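You operate a simulated robot arm through the tools that you are given. There is no shell and no other tool. Be economical: measure what you need, move in short steps, check, and stop when the job is done.

You are at the controls of a simulated robot arm. One attempt, no reset.

JOB
Wipe the grease off the grey tin, then fit the teal mat back in its drawer.
Fine: use the purple cloth and put it back; slide the tin to the larder end of the sideboard; the mat lies flat in the striped drawer; shut it.

It is judged by the outcome, as a careful person would: the job done as asked, and still so three seconds after it is handed in. It fails if anything else is knocked over, pushed out of place, dropped, spilled or broken. Flat cloth is picked up by pressing the open fingertips on it (5 to 10 N) and closing them slowly along it; thin cloth reads only 2 to 8 mm in the jaws.

ROBOT AND FRAMES
A 7-joint arm with a two-finger parallel gripper, fixed in place. Base frame: the origin is at the foot of the arm, x ahead of it, y to its left, z up. Readings come in m, rad, newtons and seconds.
With the tool pointing down near the work surface it reaches from about 0.1 to 0.36 m from the base axis. Its first joint turns from -2.897 to 2.897 rad. Payload 1.57 kg.
The TCP is the grasp point between the finger pads, 0.03 m short of the fingertips. In the tool frame z runs along the fingers and y along their closing line. The gripper opens to 0.11 m. The fingers are 0.024 m wide and 0.012 m thick; the gripper's body (0.048 by 0.112 m) begins 0.078 m behind the TCP.
Orientation is that of the tool frame in the base frame, as [roll, pitch, yaw] about the fixed x, y, z axes, in that order (R = Rz(yaw) Ry(pitch) Rx(roll)). With the fingers straight down and closing along the base's y, the tool's x points along the base's -x, its y along +y and its z along -z.

CONTROLS
- The arm moves only by the tool move_arm. Its argument "motion" is a list of rows, each a list of 7 numbers: the shift along the tool's x, y, z in m, then the turn, a rotation vector about the tool's x, y, z in rad, then the finger opening in m, from 0 to 0.11. In form: [[dx, dy, dz, wx, wy, wz, grip], ...]. A call has 1 to 12 rows; each row shifts and turns the commanded pose from where the row before left it, along the tool's axes as they then stand. A row lasts 0.2 s, in which the tool goes at most 0.05 m and 0.15 rad; a call with a longer step from one row to the next is refused whole, and so is a gripper value outside its range. A pose out of reach is approached as far as the arm can. The call stops where the force on the tool passes 40 N (or 10 N more than at its start, if that is more) or the arm is blocked; 0.2 s more then pass. Each finger travels about 0.045 m/s and halts on what it meets, pressing with about 25 N; the grip force reading is that of the motor and also rises with nothing between the fingers. The clock runs only during rows and for 0.2 s after the last one: add rows that do not move to give the fingers time. It gives the time, the measured TCP pose, the force on the tool (base axes), the opening and the grip force at its end, in the units of the frame above (readings bear some noise).
- Cameras (640 x 400 px; columns grow to the right, rows downward): "scene" is fixed at [0.2196, 0.6516, 1.4453]; the picture's right is [-0.92, -0.40, 0.00], its down [-0.28, 0.65, -0.71] and it looks along [0.28, -0.65, -0.71] (base axes); focal length 333 px, centre (320, 200). "wrist" rides on the gripper at [-0.036, 0, -0.08] in the tool frame; the picture's right is [0.00, -1.00, 0.00], its down [0.97, 0.00, -0.24] and it looks along [0.24, 0.00, 0.97] (tool axes); focal length 218 px, centre (320, 200). There is no depth. A picture from a camera that has moved, and an enlarged one, comes with that camera's place and axes in the base frame and with its lens.
- capture(camera): a new picture of that camera. The clock stands still meanwhile.
- slide_trunk(by): slides the trunk up (or, below 0, down) by that many m; the arm rides with it, the base frame stays. It gives what a move gives, with no picture.
- enlarge(camera, box): a new picture of the part [left, top, right, bottom] of that camera's present view, enlarged. The clock stands still meanwhile.
- finish_job(): hands the job in; it is judged then, once.

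Go step by step. Nothing tells you positions but the pictures and the camera data: compare them with the known pose of the tool, close in by small moves and look again before you grip or let go. The budget is 120 turns and 84 pictures, counting those below and the enlarged ones. Unless the task says otherwise, let go and move clear before handing in, and close with one line.

The tools are called as a command line: name --pt "numbers of a row" for each row, then --argument value for the rest, lists and objects as JSON in quotes. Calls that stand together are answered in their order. move_arm: Moves the arm, as the interface text tells. Its arguments: {"type":"object","properties":{"motion":{"type":"array"}},"required":["motion"]} The other tools are called the same way: slide_trunk (by) slides the trunk up or down; capture (camera) takes a picture; enlarge (camera, box) takes an enlarged picture of a part of a camera's view; finish_job () hands the job in.

At the start:

```text
clock: 0.0
eef_pos: [0.3947, -0.0261, 1.1042]
tcp_rot: [3.141, 0.0, 3.141]
force: [0.0, -0.9, -0.2]
grip_width: 0.1101
grip_force: 0.0
trunk travel left (down, up): [-0.525, 0.065]
```

scene: 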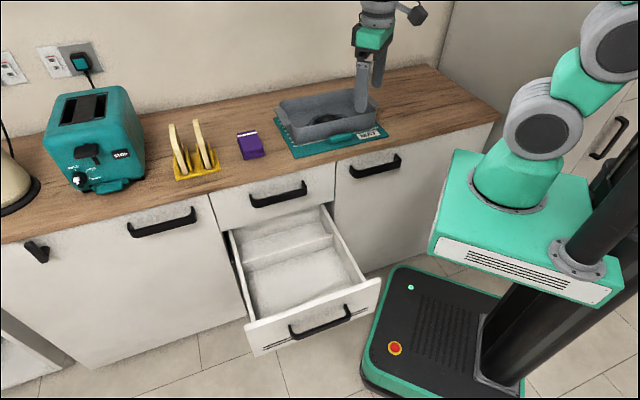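
wrist: 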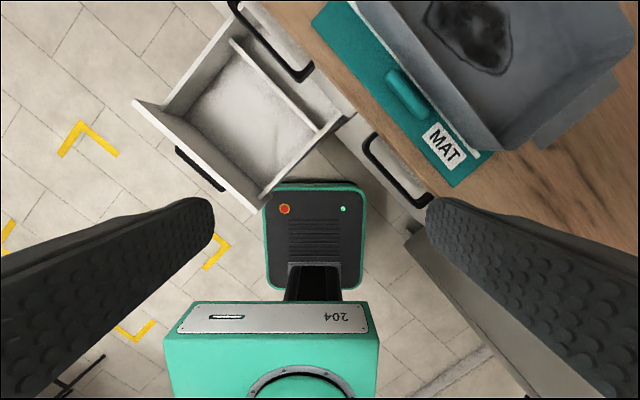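

I see the counter running diagonally, with the tin standing on the teal mat, the purple cloth beside the yellow toast rack, and one open drawer. I'll look closer before moving.

enlarge --camera "scene" --box '[200, 60, 420, 200]'

enlarge --camera "scene" --box '[200, 180, 420, 360]'

enlarge --camera "scene" --box '[0, 20, 260, 200]'

enlarge --camera "scene" --box '[380, 0, 640, 180]'

```text
2.86 times, centred on (310, 130) of scene
camera zoom: at [0.2196, 0.6516, 1.4453], right [-0.92, -0.4, 0.0], down [-0.28, 0.65, -0.71], along [0.28, -0.65, -0.71], focal length 951 px, centre (349, 400)
```

zoom: 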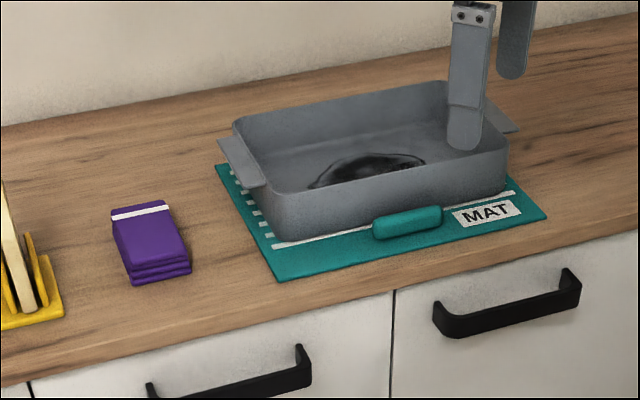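

```text
2.22 times, centred on (310, 270) of scene
camera zoom: at [0.2196, 0.6516, 1.4453], right [-0.92, -0.4, 0.0], down [-0.28, 0.65, -0.71], along [0.28, -0.65, -0.71], focal length 740 px, centre (342, 44)
```

zoom: 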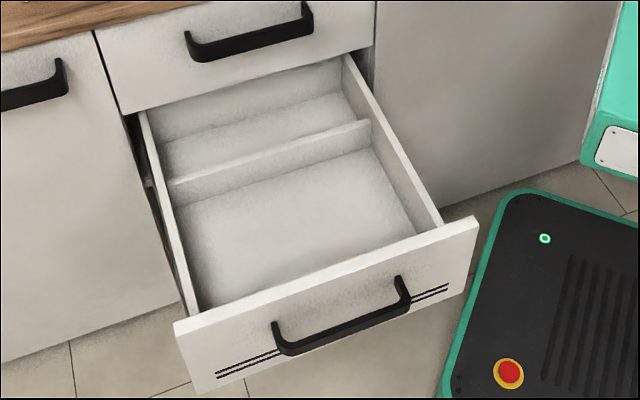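

```text
2.22 times, centred on (130, 110) of scene
camera zoom: at [0.2196, 0.6516, 1.4453], right [-0.92, -0.4, 0.0], down [-0.28, 0.65, -0.71], along [0.28, -0.65, -0.71], focal length 740 px, centre (742, 400)
```

zoom: 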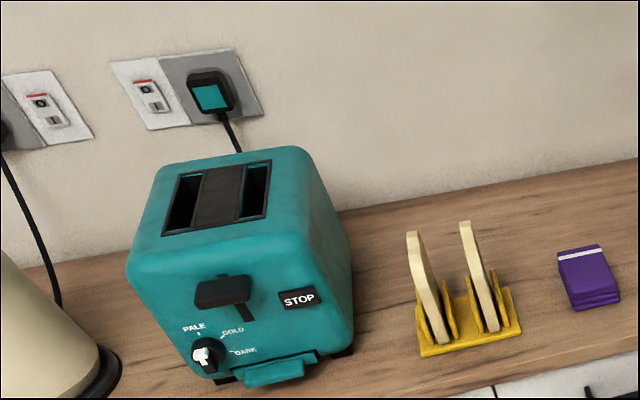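

```text
2.22 times, centred on (510, 90) of scene
camera zoom: at [0.2196, 0.6516, 1.4453], right [-0.92, -0.4, 0.0], down [-0.28, 0.65, -0.71], along [0.28, -0.65, -0.71], focal length 740 px, centre (-102, 444)
```

zoom: 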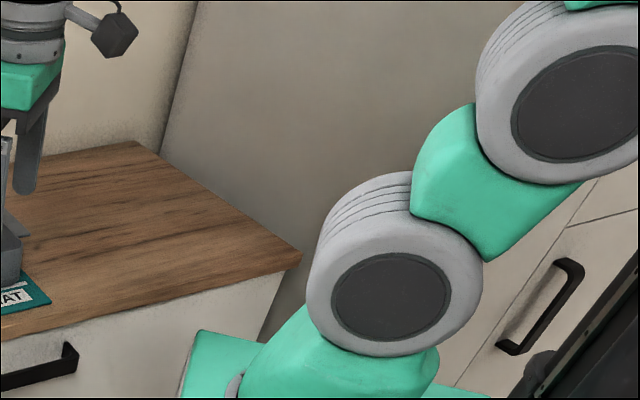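

The striped drawer is the open one, and it has a divider. The counter is at about z 0.84 and its edge runs at 45° to the base axes. I'll turn the tool to line up with it and then look from above.

move_arm --pt "0 0 0 0 0 0.131 0.11" --pt "0 0 0 0 0 0.131 0.11" --pt "0 0 0 0 0 0.131 0.11" --pt "0 0 0 0 0 0.131 0.11" --pt "0 0 0 0 0 0.131 0.11" --pt "0 0 0 0 0 0.131 0.11" --pt "0 0.04 0 0 0 0 0.11" --pt "0 0.04 0 0 0 0 0.11" --pt "0 0.04 0 0 0 0 0.11" --pt "0 0.04 0 0 0 0 0.11" --pt "0 0 0 0 0 0 0.11"

capture --camera "wrist"

```text
clock: 2.4
eef_pos: [0.5094, 0.0851, 1.1035]
tcp_rot: [-3.141, 0.0, 2.354]
force: [-0.1, -0.6, 0.8]
grip_width: 0.11
grip_force: 0.1
trunk travel left (down, up): [-0.525, 0.065]
```

```text
77 pictures are left
camera wrist: at [0.5341, 0.0605, 1.1842], right [-0.71, -0.71, 0.0], down [-0.69, 0.69, 0.24], along [-0.17, 0.17, -0.97], focal length 218 px, centre (320, 200)
```

wrist: 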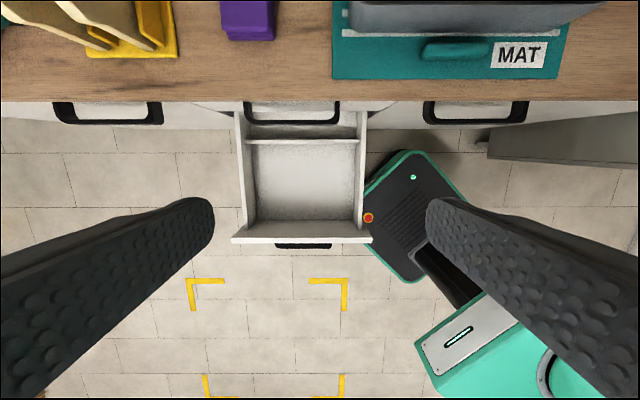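

The mat is about 0.31 × 0.235 m and the front compartment is about the same size. I put the cloth near (x 0.737, y −0.013). Next I lower the trunk a little and move above the cloth to check reach.

slide_trunk --by -0.1

move_arm --pt "0 0.03 0 0 0 0 0.11" --pt "-0.03 0.03 0 0 0 0 0.11" --pt "-0.03 0.03 0 0 0 0 0.11" --pt "-0.04 0 0 0 0 0 0.11" --pt "-0.04 0 0 0 0 0 0.11" --pt "-0.04 0 0 0 0 0 0.11" --pt "0 0 0 0 0 0 0.11"

capture --camera "wrist"

capture --camera "scene"

```text
clock: 3.7
eef_pos: [0.5084, 0.0861, 1.0034]
tcp_rot: [3.141, 0.0, 2.355]
force: [0.6, -1.1, 0.2]
grip_width: 0.1101
grip_force: 0.0
trunk travel left (down, up): [-0.425, 0.165]
```

```text
clock: 5.3
eef_pos: [0.6991, 0.0207, 1.0038]
tcp_rot: [-3.141, -0.001, 2.355]
force: [-0.1, -0.1, -0.5]
grip_width: 0.1098
grip_force: 0.0
trunk travel left (down, up): [-0.425, 0.165]
```

```text
76 pictures are left
camera wrist: at [0.7254, -0.0046, 1.0841], right [-0.71, -0.71, 0.0], down [-0.69, 0.69, 0.24], along [-0.17, 0.17, -0.97], focal length 218 px, centre (320, 200)
```

wrist: 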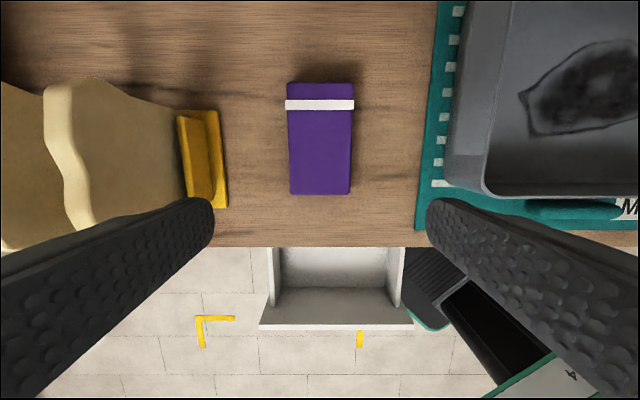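

```text
75 pictures are left
```

scene: 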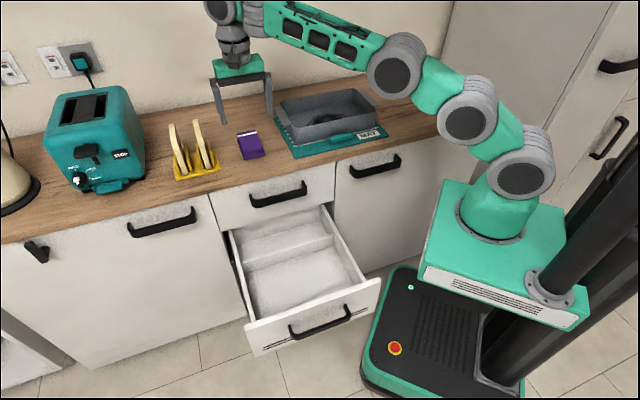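

The reach is fine. The cloth is centred at about u 0.51, v 0.52 in counter axes. I'll centre over it and go down beside it.

move_arm --pt "-0.02 0 0 0 0 0 0.11" --pt "-0.02 0.001 0.01 0 0 0 0.11" --pt "0 0 0.03 0 0 0 0.11" --pt "0 0 0.03 0 0 0 0.11" --pt "0 0 0.02 0 0 0 0.11" --pt "0 0 0.008 0 0 0 0.11" --pt "0 0 0 0 0 0 0.11"

capture --camera "wrist"

enlarge --camera "scene" --box '[170, 60, 330, 180]'

```text
clock: 6.9
eef_pos: [0.7102, 0.0012, 0.907]
tcp_rot: [3.141, 0.0, 2.355]
force: [0.3, -0.4, -0.2]
grip_width: 0.1099
grip_force: 0.1
out of reach, approached as far as the arm can: row 1, 2
trunk travel left (down, up): [-0.425, 0.165]
```

```text
74 pictures are left
camera wrist: at [0.7354, -0.0245, 0.9878], right [-0.71, -0.71, 0.0], down [-0.69, 0.69, 0.24], along [-0.17, 0.17, -0.97], focal length 218 px, centre (320, 200)
```

wrist: 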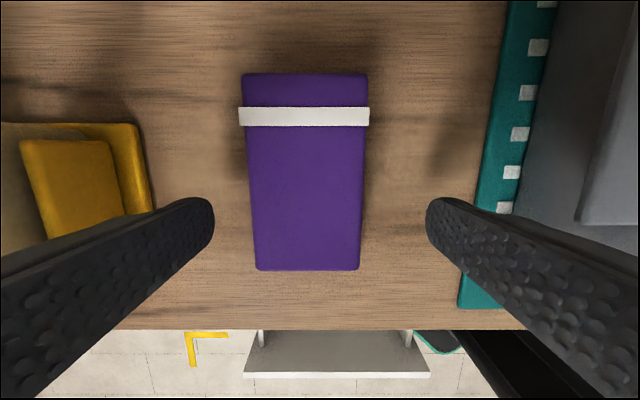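

```text
3.33 times, centred on (250, 120) of scene
camera zoom: at [0.2196, 0.6516, 1.4453], right [-0.92, -0.4, 0.0], down [-0.28, 0.65, -0.71], along [0.28, -0.65, -0.71], focal length 1110 px, centre (553, 467)
```

zoom: 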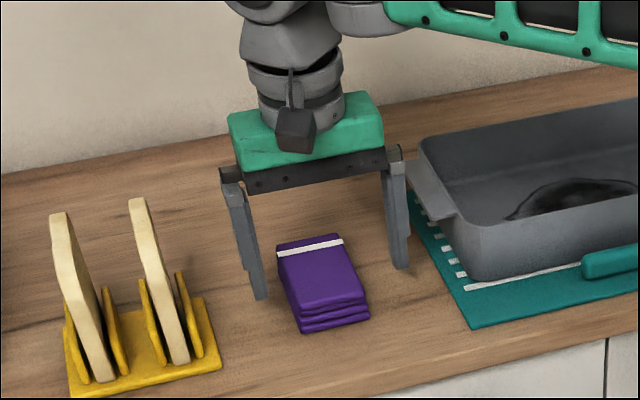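

The arm is near its reach limit, but the cloth lies well between the jaws. I'll shift 6 mm to centre and creep down to find the counter.

move_arm --pt "-0.01 0.006 0 0 0 0 0.11" --pt "0 0 0.004 0 0 0 0.11" --pt "0 0 0.004 0 0 0 0.11" --pt "0 0 0.004 0 0 0 0.11" --pt "0 0 0 0 0 0 0.11"

enlarge --camera "scene" --box '[210, 90, 300, 170]'

```text
clock: 8.1
eef_pos: [0.7208, -0.0021, 0.8951]
tcp_rot: [-3.14, -0.001, 2.355]
force: [0.4, -0.1, -0.6]
grip_width: 0.11
grip_force: 0.1
trunk travel left (down, up): [-0.425, 0.165]
```

```text
5.00 times, centred on (255, 130) of scene
camera zoom: at [0.2196, 0.6516, 1.4453], right [-0.92, -0.4, 0.0], down [-0.28, 0.65, -0.71], along [0.28, -0.65, -0.71], focal length 1664 px, centre (645, 550)
```

zoom: 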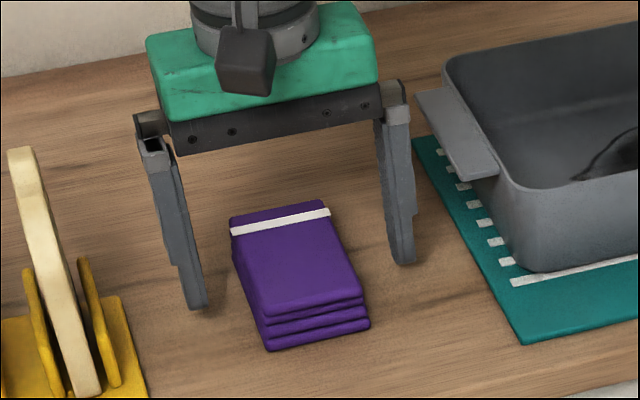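

move_arm --pt "-0.008 0 0.0 0 0 0 0.11" --pt "0 0 0.003 0 0 0 0.11" --pt "0 0 0.003 0 0 0 0.11" --pt "0 0 0.003 0 0 0 0.11" --pt "0 0 0.003 0 0 0 0.11" --pt "0 0 0.003 0 0 0 0.11" --pt "0 0 0.0 0 0 0 0.11"

```text
clock: 9.7
eef_pos: [0.727, -0.008, 0.8808]
tcp_rot: [3.14, 0.0, 2.354]
force: [-0.5, -0.6, 0.1]
grip_width: 0.11
grip_force: 0.1
trunk travel left (down, up): [-0.425, 0.165]
```

move_arm --pt "0 0 0.003 0 0 0 0.11" --pt "0 0 0.003 0 0 0 0.11" --pt "0 0 0.003 0 0 0 0.11" --pt "0 0 0.0 0 0 0 0.11"

capture --camera "wrist"

enlarge --camera "scene" --box '[210, 90, 300, 170]'

```text
clock: 10.6
eef_pos: [0.7278, -0.0069, 0.8813]
tcp_rot: [3.132, 0.01, 2.352]
force: [-11.1, 0.5, 12.9]
grip_width: 0.1099
grip_force: 0.2
trunk travel left (down, up): [-0.425, 0.165]
stopped in row 4: the force on the tool passed its limit (the readings are from after the stop); the commanded pose is now the measured one
```

```text
71 pictures are left
camera wrist: at [0.7516, -0.0335, 0.9617], right [-0.71, -0.71, -0.01], down [-0.69, 0.69, 0.23], along [-0.16, 0.17, -0.97], focal length 218 px, centre (320, 200)
```

wrist: 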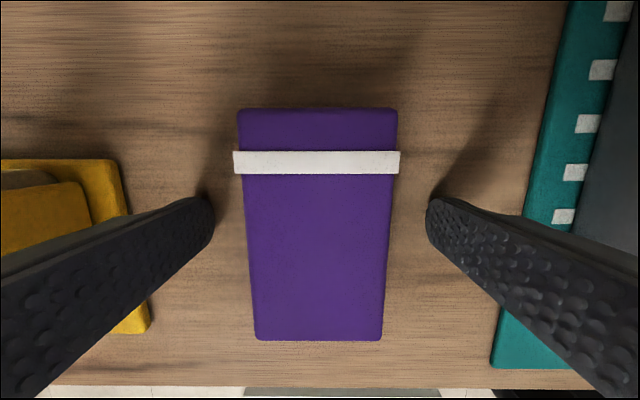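

```text
5.00 times, centred on (255, 130) of scene
camera zoom: at [0.2196, 0.6516, 1.4453], right [-0.92, -0.4, 0.0], down [-0.28, 0.65, -0.71], along [0.28, -0.65, -0.71], focal length 1664 px, centre (645, 550)
```

zoom: 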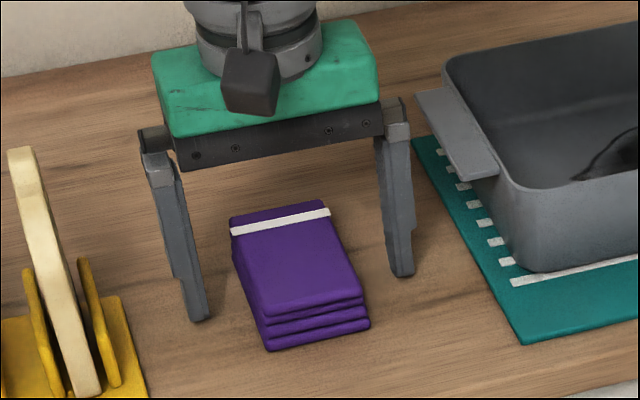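

The counter is at z ≈ 0.85 and the cloth is about 2.5 cm thick and centred. I'll lift slightly, level the tool and close slowly.

move_arm --pt "0 0 -0.006 0.0096 0.01 -0.003 0.11" --pt "0 0 0 0 0 0 0.1" --pt "0 0 0 0 0 0 0.092" --pt "0 0 0 0 0 0 0.084" --pt "0 0 0 0 0 0 0.078" --pt "0 0 0 0 0 0 0.072" --pt "0 0 0 0 0 0 0.066" --pt "0 0 0 0 0 0 0.06" --pt "0 0 0 0 0 0 0.055" --pt "0 0 0 0 0 0 0.05" --pt "0 0 0 0 0 0 0.05"

capture --camera "wrist"

```text
clock: 13.0
eef_pos: [0.729, -0.0079, 0.8837]
tcp_rot: [-3.139, -0.002, 2.356]
force: [0.1, 0.5, -0.4]
grip_width: 0.061
grip_force: 24.5
trunk travel left (down, up): [-0.425, 0.165]
```

```text
69 pictures are left
camera wrist: at [0.7546, -0.0333, 0.9638], right [-0.71, -0.71, 0.0], down [-0.69, 0.69, 0.24], along [-0.17, 0.17, -0.97], focal length 218 px, centre (320, 200)
```

wrist: 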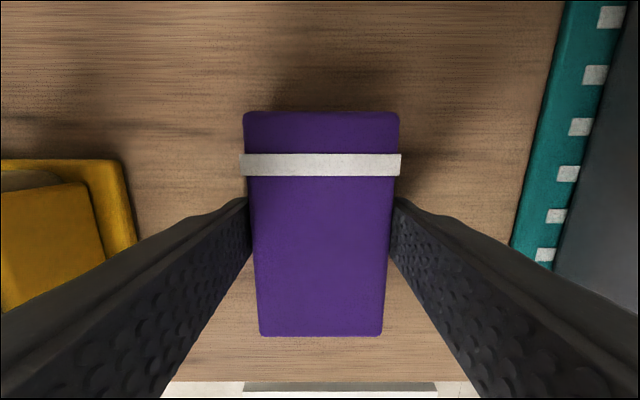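

The cloth is held at 0.061 m wide. I'll lift it, draw back a little, and move above the tin.

move_arm --pt "0 0 -0.01 0 0 0 0.05" --pt "0 0 -0.02 0 0 0 0.05" --pt "0.01 0 -0.03 0 0 0 0.05" --pt "0.02 0 -0.03 0 0 0 0.05" --pt "0.02 -0.02 -0.03 0 0 0 0.05" --pt "0 -0.04 -0.01 0 0 0 0.05" --pt "0 -0.045 0 0 0 0 0.05" --pt "0 -0.045 0 0 0 0 0.05" --pt "0 -0.045 0 0 0 0 0.05" --pt "0 -0.045 0 0 0 0 0.05" --pt "0 -0.02 0 0 0 0 0.05" --pt "0 0 0 0 0 0 0.05"

capture --camera "wrist"

capture --camera "scene"

```text
clock: 15.6
eef_pos: [0.5096, -0.1564, 1.0142]
tcp_rot: [-3.14, -0.002, 2.357]
force: [-0.1, 0.4, -0.9]
grip_width: 0.0609
grip_force: 25.5
trunk travel left (down, up): [-0.425, 0.165]
```

```text
68 pictures are left
camera wrist: at [0.5363, -0.1825, 1.0944], right [-0.71, -0.71, 0.0], down [-0.69, 0.69, 0.24], along [-0.17, 0.17, -0.97], focal length 218 px, centre (320, 200)
```

wrist: 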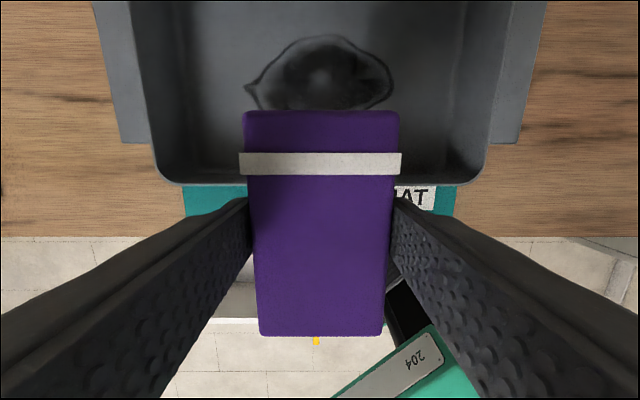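

```text
67 pictures are left
```

scene: 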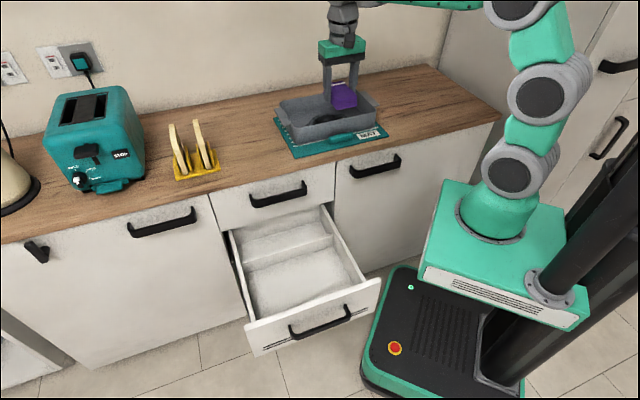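

The tin's rim spans u 0.10–0.40 and v 0.475–0.655, and the grease spans u 0.18–0.32 and v 0.54–0.61. I'll move over the grease and go down towards the floor of the tin.

move_arm --pt "-0.035 0 0 0 0 0 0.05" --pt "-0.035 0 0 0 0 0 0.05" --pt "-0.032 0 0 0 0 0 0.05" --pt "0 0 0.03 0 0 0 0.05" --pt "0 0 0.03 0 0 0 0.05" --pt "0 0 0.03 0 0 0 0.05" --pt "0 0 0.01 0 0 0 0.05" --pt "0 0 0.003 0 0 0 0.05" --pt "0 0 0 0 0 0 0.05"

enlarge --camera "scene" --box '[260, 60, 400, 160]'

capture --camera "wrist"

```text
clock: 17.6
eef_pos: [0.5811, -0.2283, 0.9098]
tcp_rot: [-3.14, -0.003, 2.358]
force: [0.5, -0.4, -0.9]
grip_width: 0.0609
grip_force: 24.8
trunk travel left (down, up): [-0.425, 0.165]
```

```text
4.00 times, centred on (330, 110) of scene
camera zoom: at [0.2196, 0.6516, 1.4453], right [-0.92, -0.4, 0.0], down [-0.28, 0.65, -0.71], along [0.28, -0.65, -0.71], focal length 1332 px, centre (280, 560)
```

zoom: 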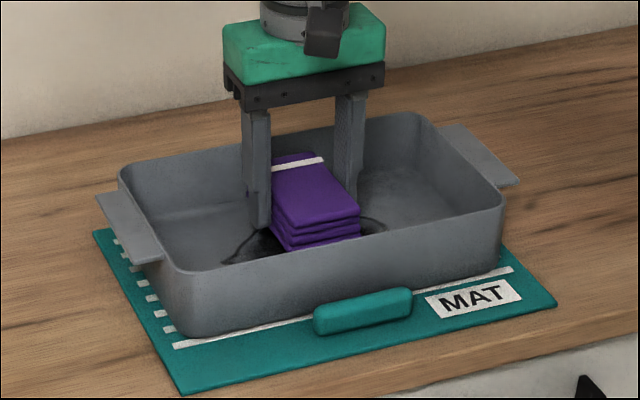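

```text
65 pictures are left
camera wrist: at [0.6078, -0.2546, 0.991], right [-0.71, -0.71, 0.0], down [-0.69, 0.69, 0.24], along [-0.17, 0.17, -0.97], focal length 218 px, centre (320, 200)
```

wrist: 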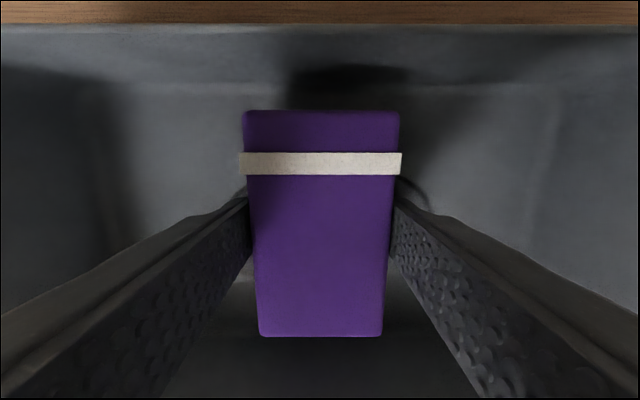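

move_arm --pt "0 0 0.003 0 0 0 0.05" --pt "0 0 0.003 0 0 0 0.05" --pt "0 0 0.002 0 0 0 0.05" --pt "0 0 0 0 0 0 0.05"

```text
clock: 18.6
eef_pos: [0.5829, -0.2295, 0.9017]
tcp_rot: [-3.14, -0.001, 2.358]
force: [-1.4, 0.0, -0.8]
grip_width: 0.061
grip_force: 25.4
trunk travel left (down, up): [-0.425, 0.165]
```

move_arm --pt "0 0 0.002 0 0 0 0.05" --pt "0 0 0.002 0 0 0 0.05" --pt "0 0 0 0 0 0 0.05"

```text
clock: 19.4
eef_pos: [0.5818, -0.2293, 0.8993]
tcp_rot: [-3.139, -0.003, 2.359]
force: [0.3, -0.8, -0.9]
grip_width: 0.061
grip_force: 25.0
trunk travel left (down, up): [-0.425, 0.165]
```

move_arm --pt "0 0 0.002 0 0 0 0.05" --pt "0 0 0.001 0 0 0 0.05" --pt "0 0 0 0 0 0 0.05"

```text
clock: 20.2
eef_pos: [0.5821, -0.2295, 0.8959]
tcp_rot: [-3.141, -0.002, 2.358]
force: [-0.2, 0.9, 0.2]
grip_width: 0.061
grip_force: 25.4
trunk travel left (down, up): [-0.425, 0.165]
```

move_arm --pt "0 0 0.0015 0 0 0 0.05" --pt "0 0 0.0015 0 0 0 0.05" --pt "0 0 0 0 0 0 0.05"

```text
clock: 21.0
eef_pos: [0.5824, -0.2289, 0.8925]
tcp_rot: [-3.14, -0.002, 2.358]
force: [0.2, 0.3, -0.7]
grip_width: 0.0609
grip_force: 25.3
trunk travel left (down, up): [-0.425, 0.165]
```

move_arm --pt "0 0 0.0015 0 0 0 0.05" --pt "0 0 0.001 0 0 0 0.05" --pt "0 0 0 0 0 0 0.05"

```text
clock: 21.8
eef_pos: [0.5826, -0.2293, 0.8934]
tcp_rot: [-3.141, 0.003, 2.357]
force: [-0.5, -1.0, 16.0]
grip_width: 0.061
grip_force: 24.8
trunk travel left (down, up): [-0.425, 0.165]
```

The cloth presses on the tin floor at 16 N. I'll ease off slightly and wipe in gentle strokes.

move_arm --pt "0 0.012 -0.0008 0 0 0 0.05" --pt "0 0.014 0 0 0 0 0.05" --pt "0 0.014 0 0 0 0 0.05" --pt "0 -0.014 0 0 0 0 0.05" --pt "0 -0.014 0 0 0 0 0.05" --pt "0 -0.014 0 0 0 0 0.05" --pt "0 -0.014 0 0 0 0 0.05" --pt "0 -0.014 0 0 0 0 0.05" --pt "0 -0.012 0 0 0 0 0.05" --pt "0 0.014 0 0 0 0 0.05" --pt "0 0.014 0 0 0 0 0.05" --pt "0 0.014 0 0 0 0 0.05"

enlarge --camera "scene" --box '[260, 60, 400, 160]'

capture --camera "wrist"

```text
clock: 24.4
eef_pos: [0.5814, -0.2267, 0.8924]
tcp_rot: [-3.14, 0.001, 2.358]
force: [-3.9, -4.6, 18.4]
grip_width: 0.0612
grip_force: 25.2
trunk travel left (down, up): [-0.425, 0.165]
```

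```text
4.00 times, centred on (330, 110) of scene
camera zoom: at [0.2196, 0.6516, 1.4453], right [-0.92, -0.4, 0.0], down [-0.28, 0.65, -0.71], along [0.28, -0.65, -0.71], focal length 1332 px, centre (280, 560)
```

zoom: 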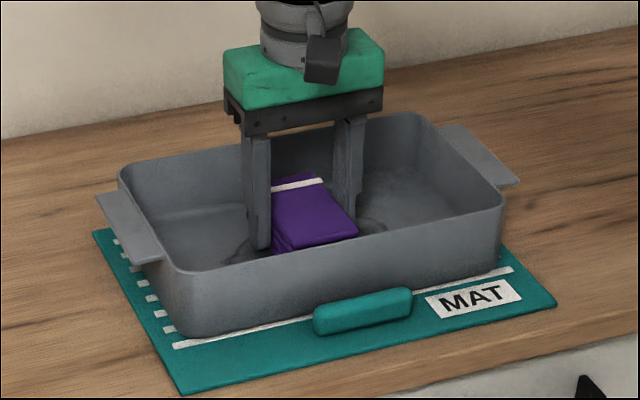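

```text
63 pictures are left
camera wrist: at [0.6073, -0.2529, 0.9731], right [-0.71, -0.71, 0.0], down [-0.69, 0.68, 0.24], along [-0.17, 0.17, -0.97], focal length 218 px, centre (320, 200)
```

wrist: 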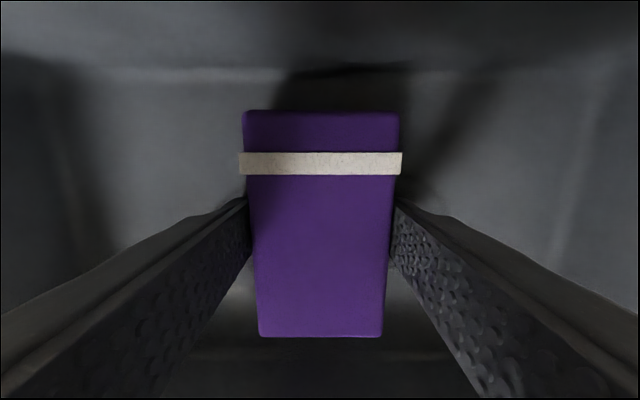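

The grease is fading and the tin has not moved. I'll do more strokes, shifted a little forward and back.

move_arm --pt "-0.012 0.012 -0.0003 0 0 0 0.05" --pt "0 0.018 0 0 0 0 0.05" --pt "0 0.018 0 0 0 0 0.05" --pt "0 -0.02 0 0 0 0 0.05" --pt "0 -0.02 0 0 0 0 0.05" --pt "0 -0.02 0 0 0 0 0.05" --pt "0 -0.02 0 0 0 0 0.05" --pt "0 -0.018 0 0 0 0 0.05" --pt "0.012 0 0 0 0 0 0.05" --pt "0.012 0 0 0 0 0 0.05"

move_arm --pt "0 0.02 0 0 0 0 0.05" --pt "0 0.02 0 0 0 0 0.05" --pt "0 0.02 0 0 0 0 0.05" --pt "0 0.02 0 0 0 0 0.05" --pt "0 0.018 0 0 0 0 0.05" --pt "0 -0.02 0 0 0 0 0.05" --pt "0 -0.02 0 0 0 0 0.05" --pt "-0.012 -0.01 0 0 0 0 0.05" --pt "0 0 0 0 0 0 0.05"

move_arm --pt "0 0 -0.01 0 0 0 0.05" --pt "0 0 -0.03 0 0 0 0.05" --pt "0 0 -0.03 0 0 0 0.05" --pt "0.01 0 -0.03 0 0 0 0.05" --pt "0.04 0 -0.01 0 0 0 0.05" --pt "0.04 0 0 0 0 0 0.05" --pt "0.03 0 0 0 0 0 0.05" --pt "0 0 0 0 0 0 0.05"

enlarge --camera "scene" --box '[260, 60, 400, 160]'

capture --camera "wrist"

```text
clock: 26.6
eef_pos: [0.5383, -0.2552, 0.8926]
tcp_rot: [-3.14, -0.002, 2.355]
force: [1.7, -3.3, 14.6]
grip_width: 0.061
grip_force: 25.0
trunk travel left (down, up): [-0.425, 0.165]
```

```text
clock: 28.6
eef_pos: [0.5799, -0.2289, 0.8925]
tcp_rot: [-3.14, -0.001, 2.359]
force: [0.2, 2.7, 6.0]
grip_width: 0.0611
grip_force: 24.9
trunk travel left (down, up): [-0.425, 0.165]
```

```text
clock: 30.4
eef_pos: [0.4951, -0.1444, 1.002]
tcp_rot: [-3.14, -0.004, 2.358]
force: [-1.0, -0.1, -0.8]
grip_width: 0.061
grip_force: 25.0
trunk travel left (down, up): [-0.425, 0.165]
```

```text
4.00 times, centred on (330, 110) of scene
camera zoom: at [0.2196, 0.6516, 1.4453], right [-0.92, -0.4, 0.0], down [-0.28, 0.65, -0.71], along [0.28, -0.65, -0.71], focal length 1332 px, centre (280, 560)
```

zoom: 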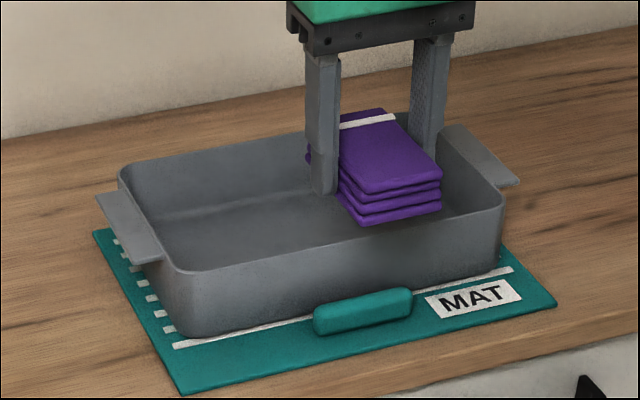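

```text
61 pictures are left
camera wrist: at [0.5215, -0.1709, 1.0828], right [-0.71, -0.71, 0.0], down [-0.69, 0.69, 0.24], along [-0.17, 0.17, -0.97], focal length 218 px, centre (320, 200)
```

wrist: 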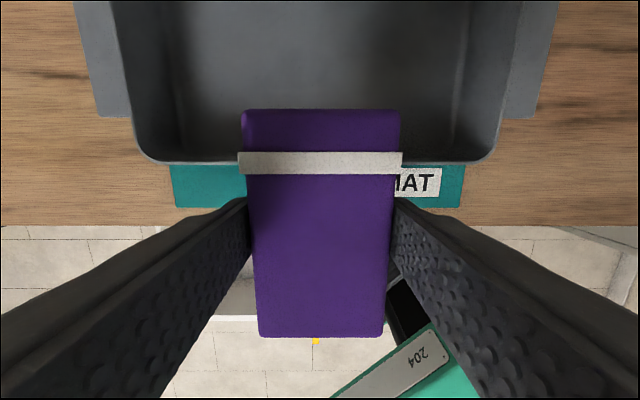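

The tin looks clean. I'll carry the cloth back above its old place.

move_arm --pt "0 0.03 0 0 0 0 0.05" --pt "0 0.045 0 0 0 0 0.05" --pt "0 0.045 0 0 0 0 0.05" --pt "0 0.045 0 0 0 0 0.05" --pt "0 0.045 0 0 0 0 0.05" --pt "0 0.052 0.0 0 0 0 0.05" --pt "0 0 0.03 0 0 0 0.05" --pt "0 0 0.03 0 0 0 0.05" --pt "0 0 0.02 0 0 0 0.05" --pt "-0.03 0 0 0 0 0 0.05" --pt "-0.039 0 0 0 0 0 0.05" --pt "0 0 0 0 0 0 0.05"

enlarge --camera "scene" --box '[260, 60, 400, 160]'

enlarge --camera "scene" --box '[210, 90, 300, 170]'

```text
refused: row 6 steps farther than a row can; nothing moved
```

```text
4.00 times, centred on (330, 110) of scene
camera zoom: at [0.2196, 0.6516, 1.4453], right [-0.92, -0.4, 0.0], down [-0.28, 0.65, -0.71], along [0.28, -0.65, -0.71], focal length 1332 px, centre (280, 560)
```

zoom: 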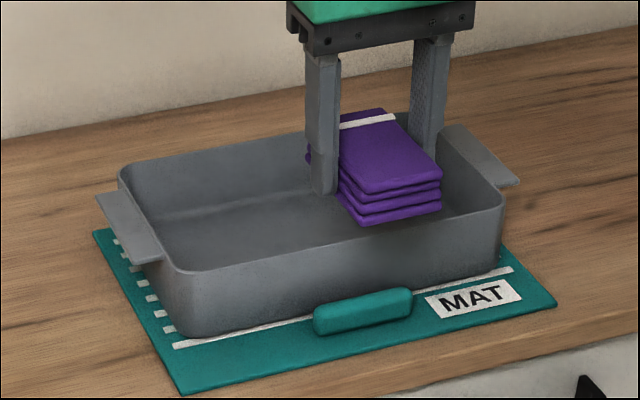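

```text
5.00 times, centred on (255, 130) of scene
camera zoom: at [0.2196, 0.6516, 1.4453], right [-0.92, -0.4, 0.0], down [-0.28, 0.65, -0.71], along [0.28, -0.65, -0.71], focal length 1664 px, centre (645, 550)
```

zoom: 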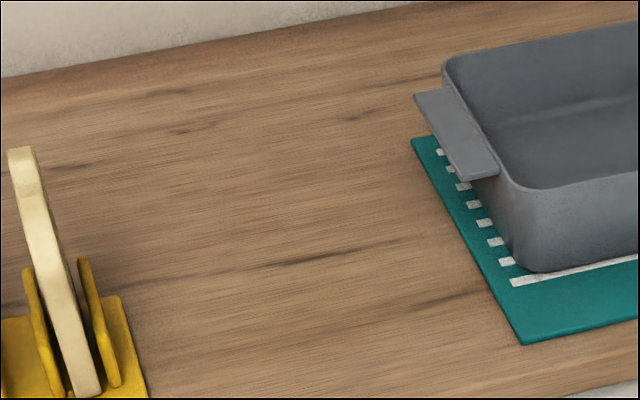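

One row was too long, so nothing moved. I'll send the same path again with shorter steps.

move_arm --pt "0 0.037 0 0 0 0 0.05" --pt "0 0.045 0 0 0 0 0.05" --pt "0 0.045 0 0 0 0 0.05" --pt "0 0.045 0 0 0 0 0.05" --pt "0 0.045 0 0 0 0 0.05" --pt "0 0.045 0 0 0 0 0.05" --pt "0 0 0.03 0 0 0 0.05" --pt "0 0 0.03 0 0 0 0.05" --pt "0 0 0.02 0 0 0 0.05" --pt "-0.03 0 0 0 0 0 0.05" --pt "-0.039 0 0 0 0 0 0.05" --pt "0 0 0 0 0 0 0.05"

enlarge --camera "scene" --box '[200, 60, 400, 180]'

```text
clock: 33.0
eef_pos: [0.7286, -0.0084, 0.9204]
tcp_rot: [-3.14, -0.002, 2.359]
force: [-0.3, -0.6, -0.7]
grip_width: 0.0607
grip_force: 25.1
trunk travel left (down, up): [-0.425, 0.165]
```

```text
3.20 times, centred on (300, 120) of scene
camera zoom: at [0.2196, 0.6516, 1.4453], right [-0.92, -0.4, 0.0], down [-0.28, 0.65, -0.71], along [0.28, -0.65, -0.71], focal length 1065 px, centre (384, 456)
```

zoom: 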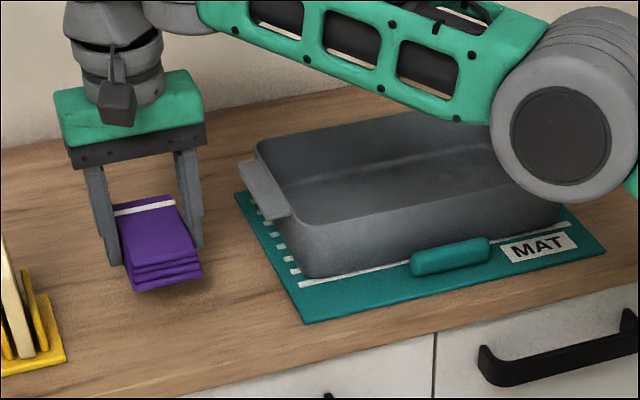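

I'm right above the old spot. I'll set the cloth down, open, and rise.

move_arm --pt "0 0 0.015 0 0 0 0.05" --pt "0 0 0.012 0 0 0 0.05" --pt "0 0 0.006 0 0 0 0.05" --pt "0 0 0.0025 0 0 0 0.05" --pt "0 0 0 0 0 0 0.05"

move_arm --pt "0 0 0 0 0 0 0.065" --pt "0 0 0 0 0 0 0.075" --pt "0 0 0 0 0 0 0.085" --pt "0 0 0 0 0 0 0.095" --pt "0 0 -0.005 0 0 0 0.095" --pt "0 0 -0.03 0 0 0 0.095" --pt "0 0 -0.03 0 0 0 0.095" --pt "0.02 0 -0.03 0 0 0 0.095" --pt "0.03 0 -0.03 0 0 0 0.095" --pt "0 0 0 0 0 0 0.095"

capture --camera "wrist"

enlarge --camera "scene" --box '[210, 90, 300, 170]'

```text
clock: 34.2
eef_pos: [0.7298, -0.0084, 0.8849]
tcp_rot: [-3.139, -0.003, 2.358]
force: [-0.1, 0.1, 0.4]
grip_width: 0.0611
grip_force: 25.3
trunk travel left (down, up): [-0.425, 0.165]
```

```text
clock: 36.4
eef_pos: [0.6909, 0.0291, 1.0091]
tcp_rot: [-3.138, -0.001, 2.355]
force: [0.5, 0.1, -0.3]
grip_width: 0.0949
grip_force: 0.0
out of reach, approached as far as the arm can: row 7
trunk travel left (down, up): [-0.425, 0.165]
```

```text
57 pictures are left
camera wrist: at [0.7165, 0.0023, 1.0898], right [-0.71, -0.71, 0.0], down [-0.69, 0.69, 0.24], along [-0.17, 0.17, -0.97], focal length 218 px, centre (320, 200)
```

wrist: 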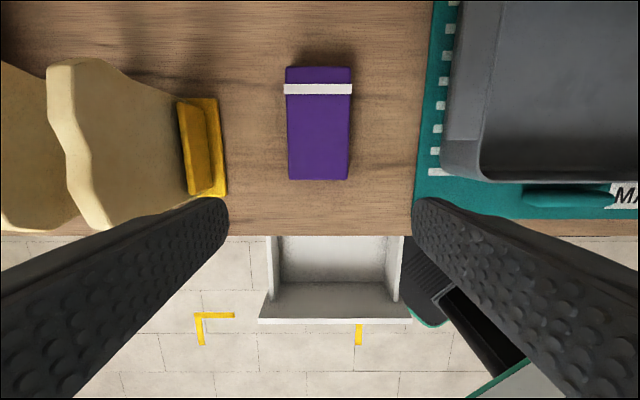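

```text
5.00 times, centred on (255, 130) of scene
camera zoom: at [0.2196, 0.6516, 1.4453], right [-0.92, -0.4, 0.0], down [-0.28, 0.65, -0.71], along [0.28, -0.65, -0.71], focal length 1664 px, centre (645, 550)
```

zoom: 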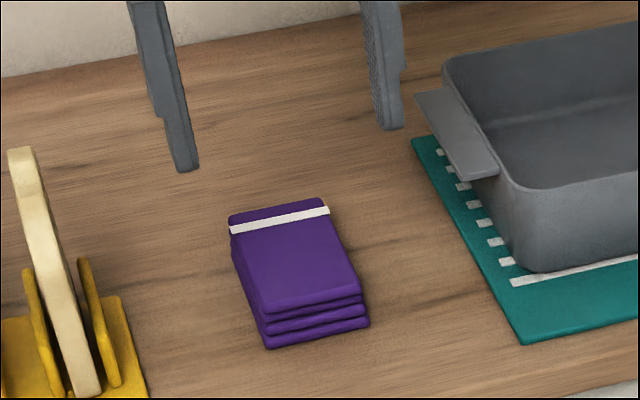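

The cloth is back in place. To slide the tin squarely I'll grip its near long wall, so I turn the tool 90° above it.

move_arm --pt "0 -0.03 0 0 0 -0.13 0.095" --pt "0.025 -0.03 0 0 0 -0.13 0.095" --pt "0.025 0 0 0 0 -0.13 0.095" --pt "0 0 0 0 0 -0.131 0.095" --pt "0 0 0 0 0 -0.131 0.095" --pt "0 0 0 0 0 -0.131 0.095" --pt "0 0 0 0 0 -0.131 0.095" --pt "0 0 0 0 0 -0.131 0.095" --pt "0 0 0 0 0 -0.131 0.095" --pt "0 0 0 0 0 -0.131 0.095" --pt "0 0 0 0 0 -0.131 0.095" --pt "0 0 0 0 0 -0.133 0.095"

capture --camera "wrist"

```text
clock: 39.0
eef_pos: [0.6099, 0.0097, 1.0098]
tcp_rot: [3.141, -0.002, -2.351]
force: [0.0, -0.2, -0.6]
grip_width: 0.0949
grip_force: 0.0
trunk travel left (down, up): [-0.425, 0.165]
```

```text
55 pictures are left
camera wrist: at [0.6352, 0.035, 1.0905], right [0.71, -0.7, 0.0], down [-0.68, -0.69, 0.24], along [-0.17, -0.17, -0.97], focal length 218 px, centre (320, 200)
```

wrist: 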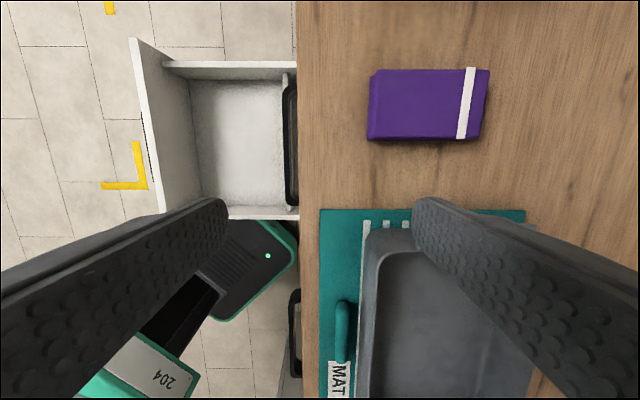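

The near wall of the tin is at v ≈ 0.48. I'll move over it with a narrower opening and go down part way.

move_arm --pt "0.036 -0.02 0 0 0 0 0.08" --pt "0.036 -0.02 0 0 0 0 0.06" --pt "0.036 -0.017 0 0 0 0 0.06" --pt "0 0 0.03 0 0 0 0.06" --pt "0 0 0.02 0 0 0 0.06" --pt "0 0 0 0 0 0 0.06"

capture --camera "wrist"

enlarge --camera "scene" --box '[260, 60, 400, 160]'

```text
clock: 40.4
eef_pos: [0.5724, -0.1057, 0.9602]
tcp_rot: [3.14, -0.001, -2.354]
force: [0.1, -0.1, -0.1]
grip_width: 0.06
grip_force: 0.0
trunk travel left (down, up): [-0.425, 0.165]
```

```text
54 pictures are left
camera wrist: at [0.5989, -0.0812, 1.0401], right [0.71, -0.71, 0.0], down [-0.68, -0.69, 0.24], along [-0.17, -0.17, -0.97], focal length 218 px, centre (320, 200)
```

wrist: 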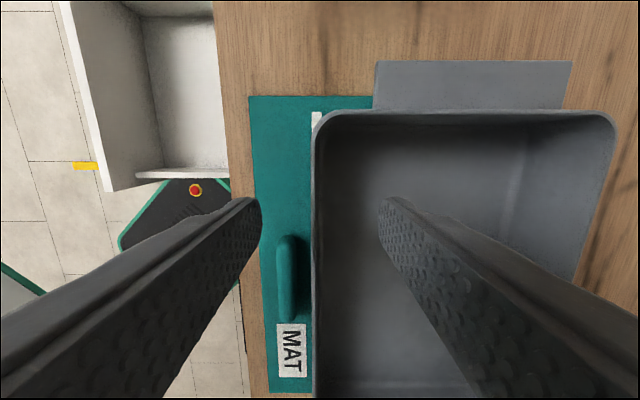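

```text
4.00 times, centred on (330, 110) of scene
camera zoom: at [0.2196, 0.6516, 1.4453], right [-0.92, -0.4, 0.0], down [-0.28, 0.65, -0.71], along [0.28, -0.65, -0.71], focal length 1332 px, centre (280, 560)
```

zoom: 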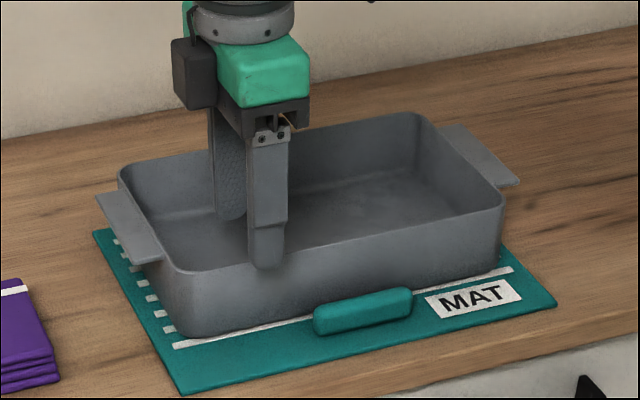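

The wall sits centrally between the fingers. I'll go down 4 cm and grip it.

move_arm --pt "0 0 0.015 0 0 0 0.06" --pt "0 0 0.015 0 0 0 0.06" --pt "0 0 0.012 0 0 0 0.06" --pt "0 0 0 0 0 0 0.045" --pt "0 0 0 0 0 0 0.03" --pt "0 0 0 0 0 0 0.015" --pt "0 0 0 0 0 0 0.005" --pt "0 0 0 0 0 0 0.0" --pt "0 0 0 0 0 0 0.0"

enlarge --camera "scene" --box '[260, 60, 400, 160]'

```text
clock: 42.4
eef_pos: [0.5729, -0.108, 0.9181]
tcp_rot: [3.141, -0.002, -2.356]
force: [-1.6, 1.6, 0.3]
grip_width: 0.0029
grip_force: 23.5
trunk travel left (down, up): [-0.425, 0.165]
```

```text
4.00 times, centred on (330, 110) of scene
camera zoom: at [0.2196, 0.6516, 1.4453], right [-0.92, -0.4, 0.0], down [-0.28, 0.65, -0.71], along [0.28, -0.65, -0.71], focal length 1332 px, centre (280, 560)
```

zoom: 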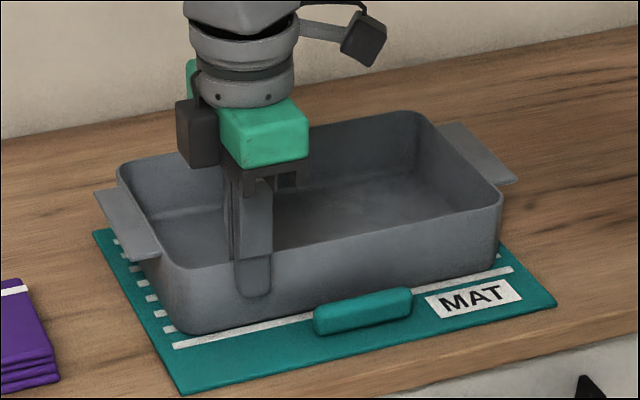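

The wall is gripped. I'll slide the tin a little towards the larder end and check whether the mat follows.

move_arm --pt "0.01 0 0 0 0 0 0.0" --pt "0.015 0 0 0 0 0 0.0" --pt "0.015 0 0 0 0 0 0.0" --pt "0.015 0 0 0 0 0 0.0" --pt "0.015 0 0 0 0 0 0.0" --pt "0 0 0 0 0 0 0.0"

capture --camera "scene"

```text
clock: 43.8
eef_pos: [0.5234, -0.1577, 0.9179]
tcp_rot: [3.141, -0.003, -2.354]
force: [1.8, 0.4, 1.1]
grip_width: 0.0028
grip_force: 24.0
trunk travel left (down, up): [-0.425, 0.165]
```

```text
51 pictures are left
```

scene: 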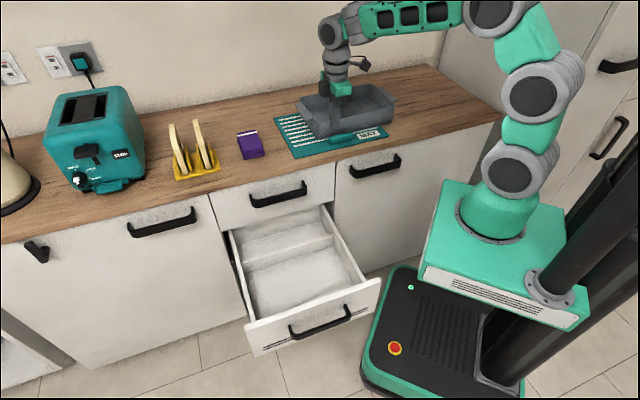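

The mat stays almost still while the tin slides. I'll continue.

move_arm --pt "0.015 0 0 0 0 0 0.0" --pt "0.018 0 0 0 0 0 0.0" --pt "0.018 0 0 0 0 0 0.0" --pt "0.018 0 0 0 0 0 0.0" --pt "0.018 0 0 0 0 0 0.0" --pt "0.018 0 0 0 0 0 0.0" --pt "0.018 0 0 0 0 0 0.0" --pt "0.018 0 0 0 0 0 0.0" --pt "0.018 0 0 0 0 0 0.0" --pt "0 0 0 0 0 0 0.0"

capture --camera "scene"

capture --camera "wrist"

```text
clock: 46.0
eef_pos: [0.4112, -0.27, 0.9175]
tcp_rot: [3.138, -0.001, -2.355]
force: [0.7, 1.6, -0.3]
grip_width: 0.0028
grip_force: 23.9
trunk travel left (down, up): [-0.425, 0.165]
```

```text
50 pictures are left
```

scene: 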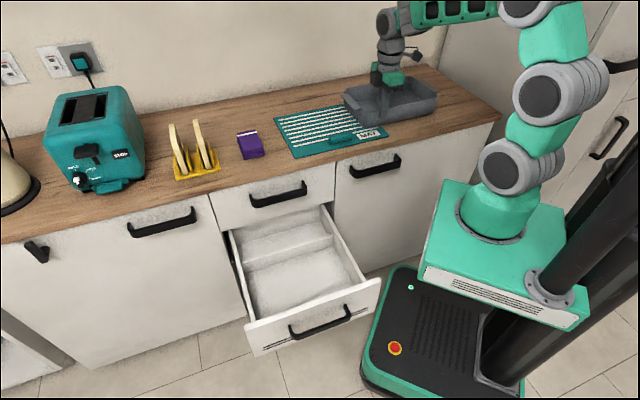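

```text
49 pictures are left
camera wrist: at [0.4369, -0.2446, 0.9987], right [0.71, -0.71, 0.0], down [-0.68, -0.69, 0.24], along [-0.17, -0.17, -0.97], focal length 218 px, centre (320, 200)
```

wrist: 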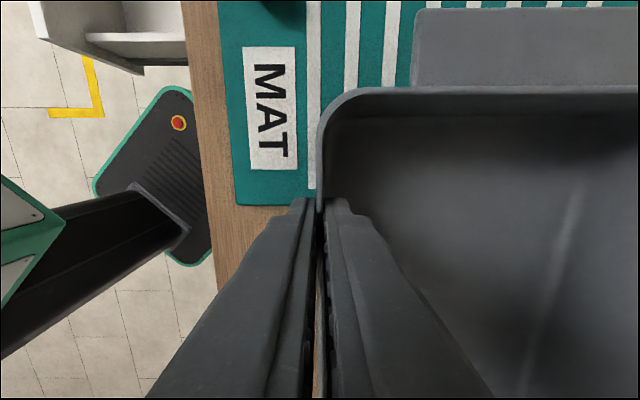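

move_arm --pt "0.014 0 0 0 0 0 0.0" --pt "0.018 0 0 0 0 0 0.0" --pt "0.018 0 0 0 0 0 0.0" --pt "0.018 0 0 0 0 0 0.0" --pt "0.018 0 0 0 0 0 0.0" --pt "0.018 0 0 0 0 0 0.0" --pt "0.018 0 0 0 0 0 0.0" --pt "0.014 0 0 0 0 0 0.0" --pt "0 0 0 0 0 0 0.0"

capture --camera "scene"

capture --camera "wrist"

```text
clock: 48.0
eef_pos: [0.3157, -0.3652, 0.9185]
tcp_rot: [3.14, -0.002, -2.355]
force: [0.0, -0.1, 0.2]
grip_width: 0.0024
grip_force: 24.0
trunk travel left (down, up): [-0.425, 0.165]
```

```text
48 pictures are left
```

scene: 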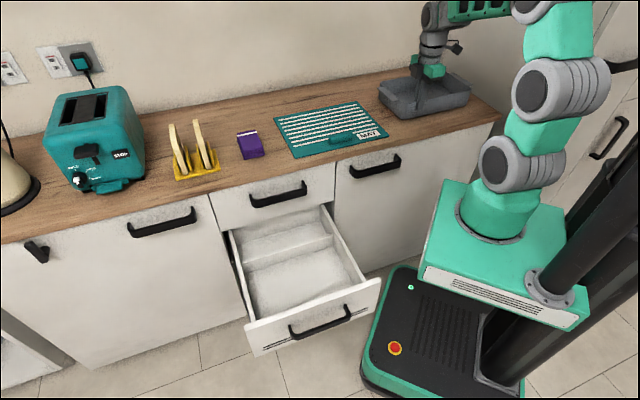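

```text
47 pictures are left
camera wrist: at [0.342, -0.3406, 0.999], right [0.71, -0.71, 0.0], down [-0.68, -0.69, 0.24], along [-0.17, -0.17, -0.97], focal length 218 px, centre (320, 200)
```

wrist: 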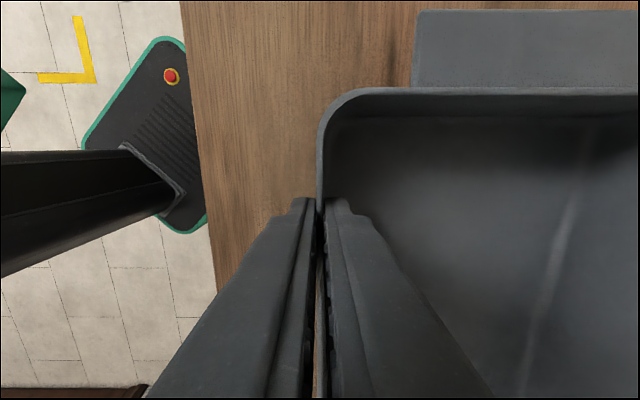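

The tin is clear of the mat. I'll zoom in to see how close it is to the counter's end.

enlarge --camera "scene" --box '[360, 50, 520, 150]'

```text
4.00 times, centred on (440, 100) of scene
camera zoom: at [0.2196, 0.6516, 1.4453], right [-0.92, -0.4, 0.0], down [-0.28, 0.65, -0.71], along [0.28, -0.65, -0.71], focal length 1332 px, centre (-160, 600)
```

zoom: 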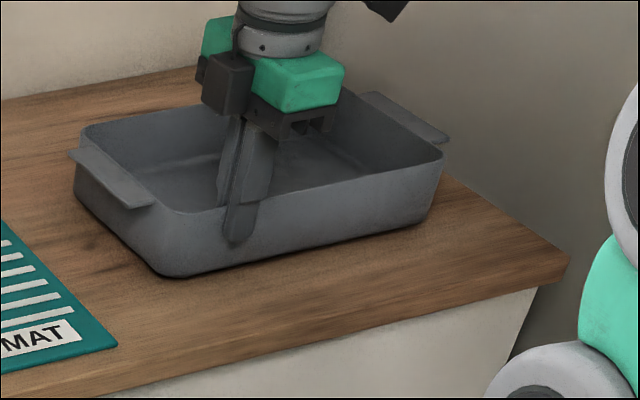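

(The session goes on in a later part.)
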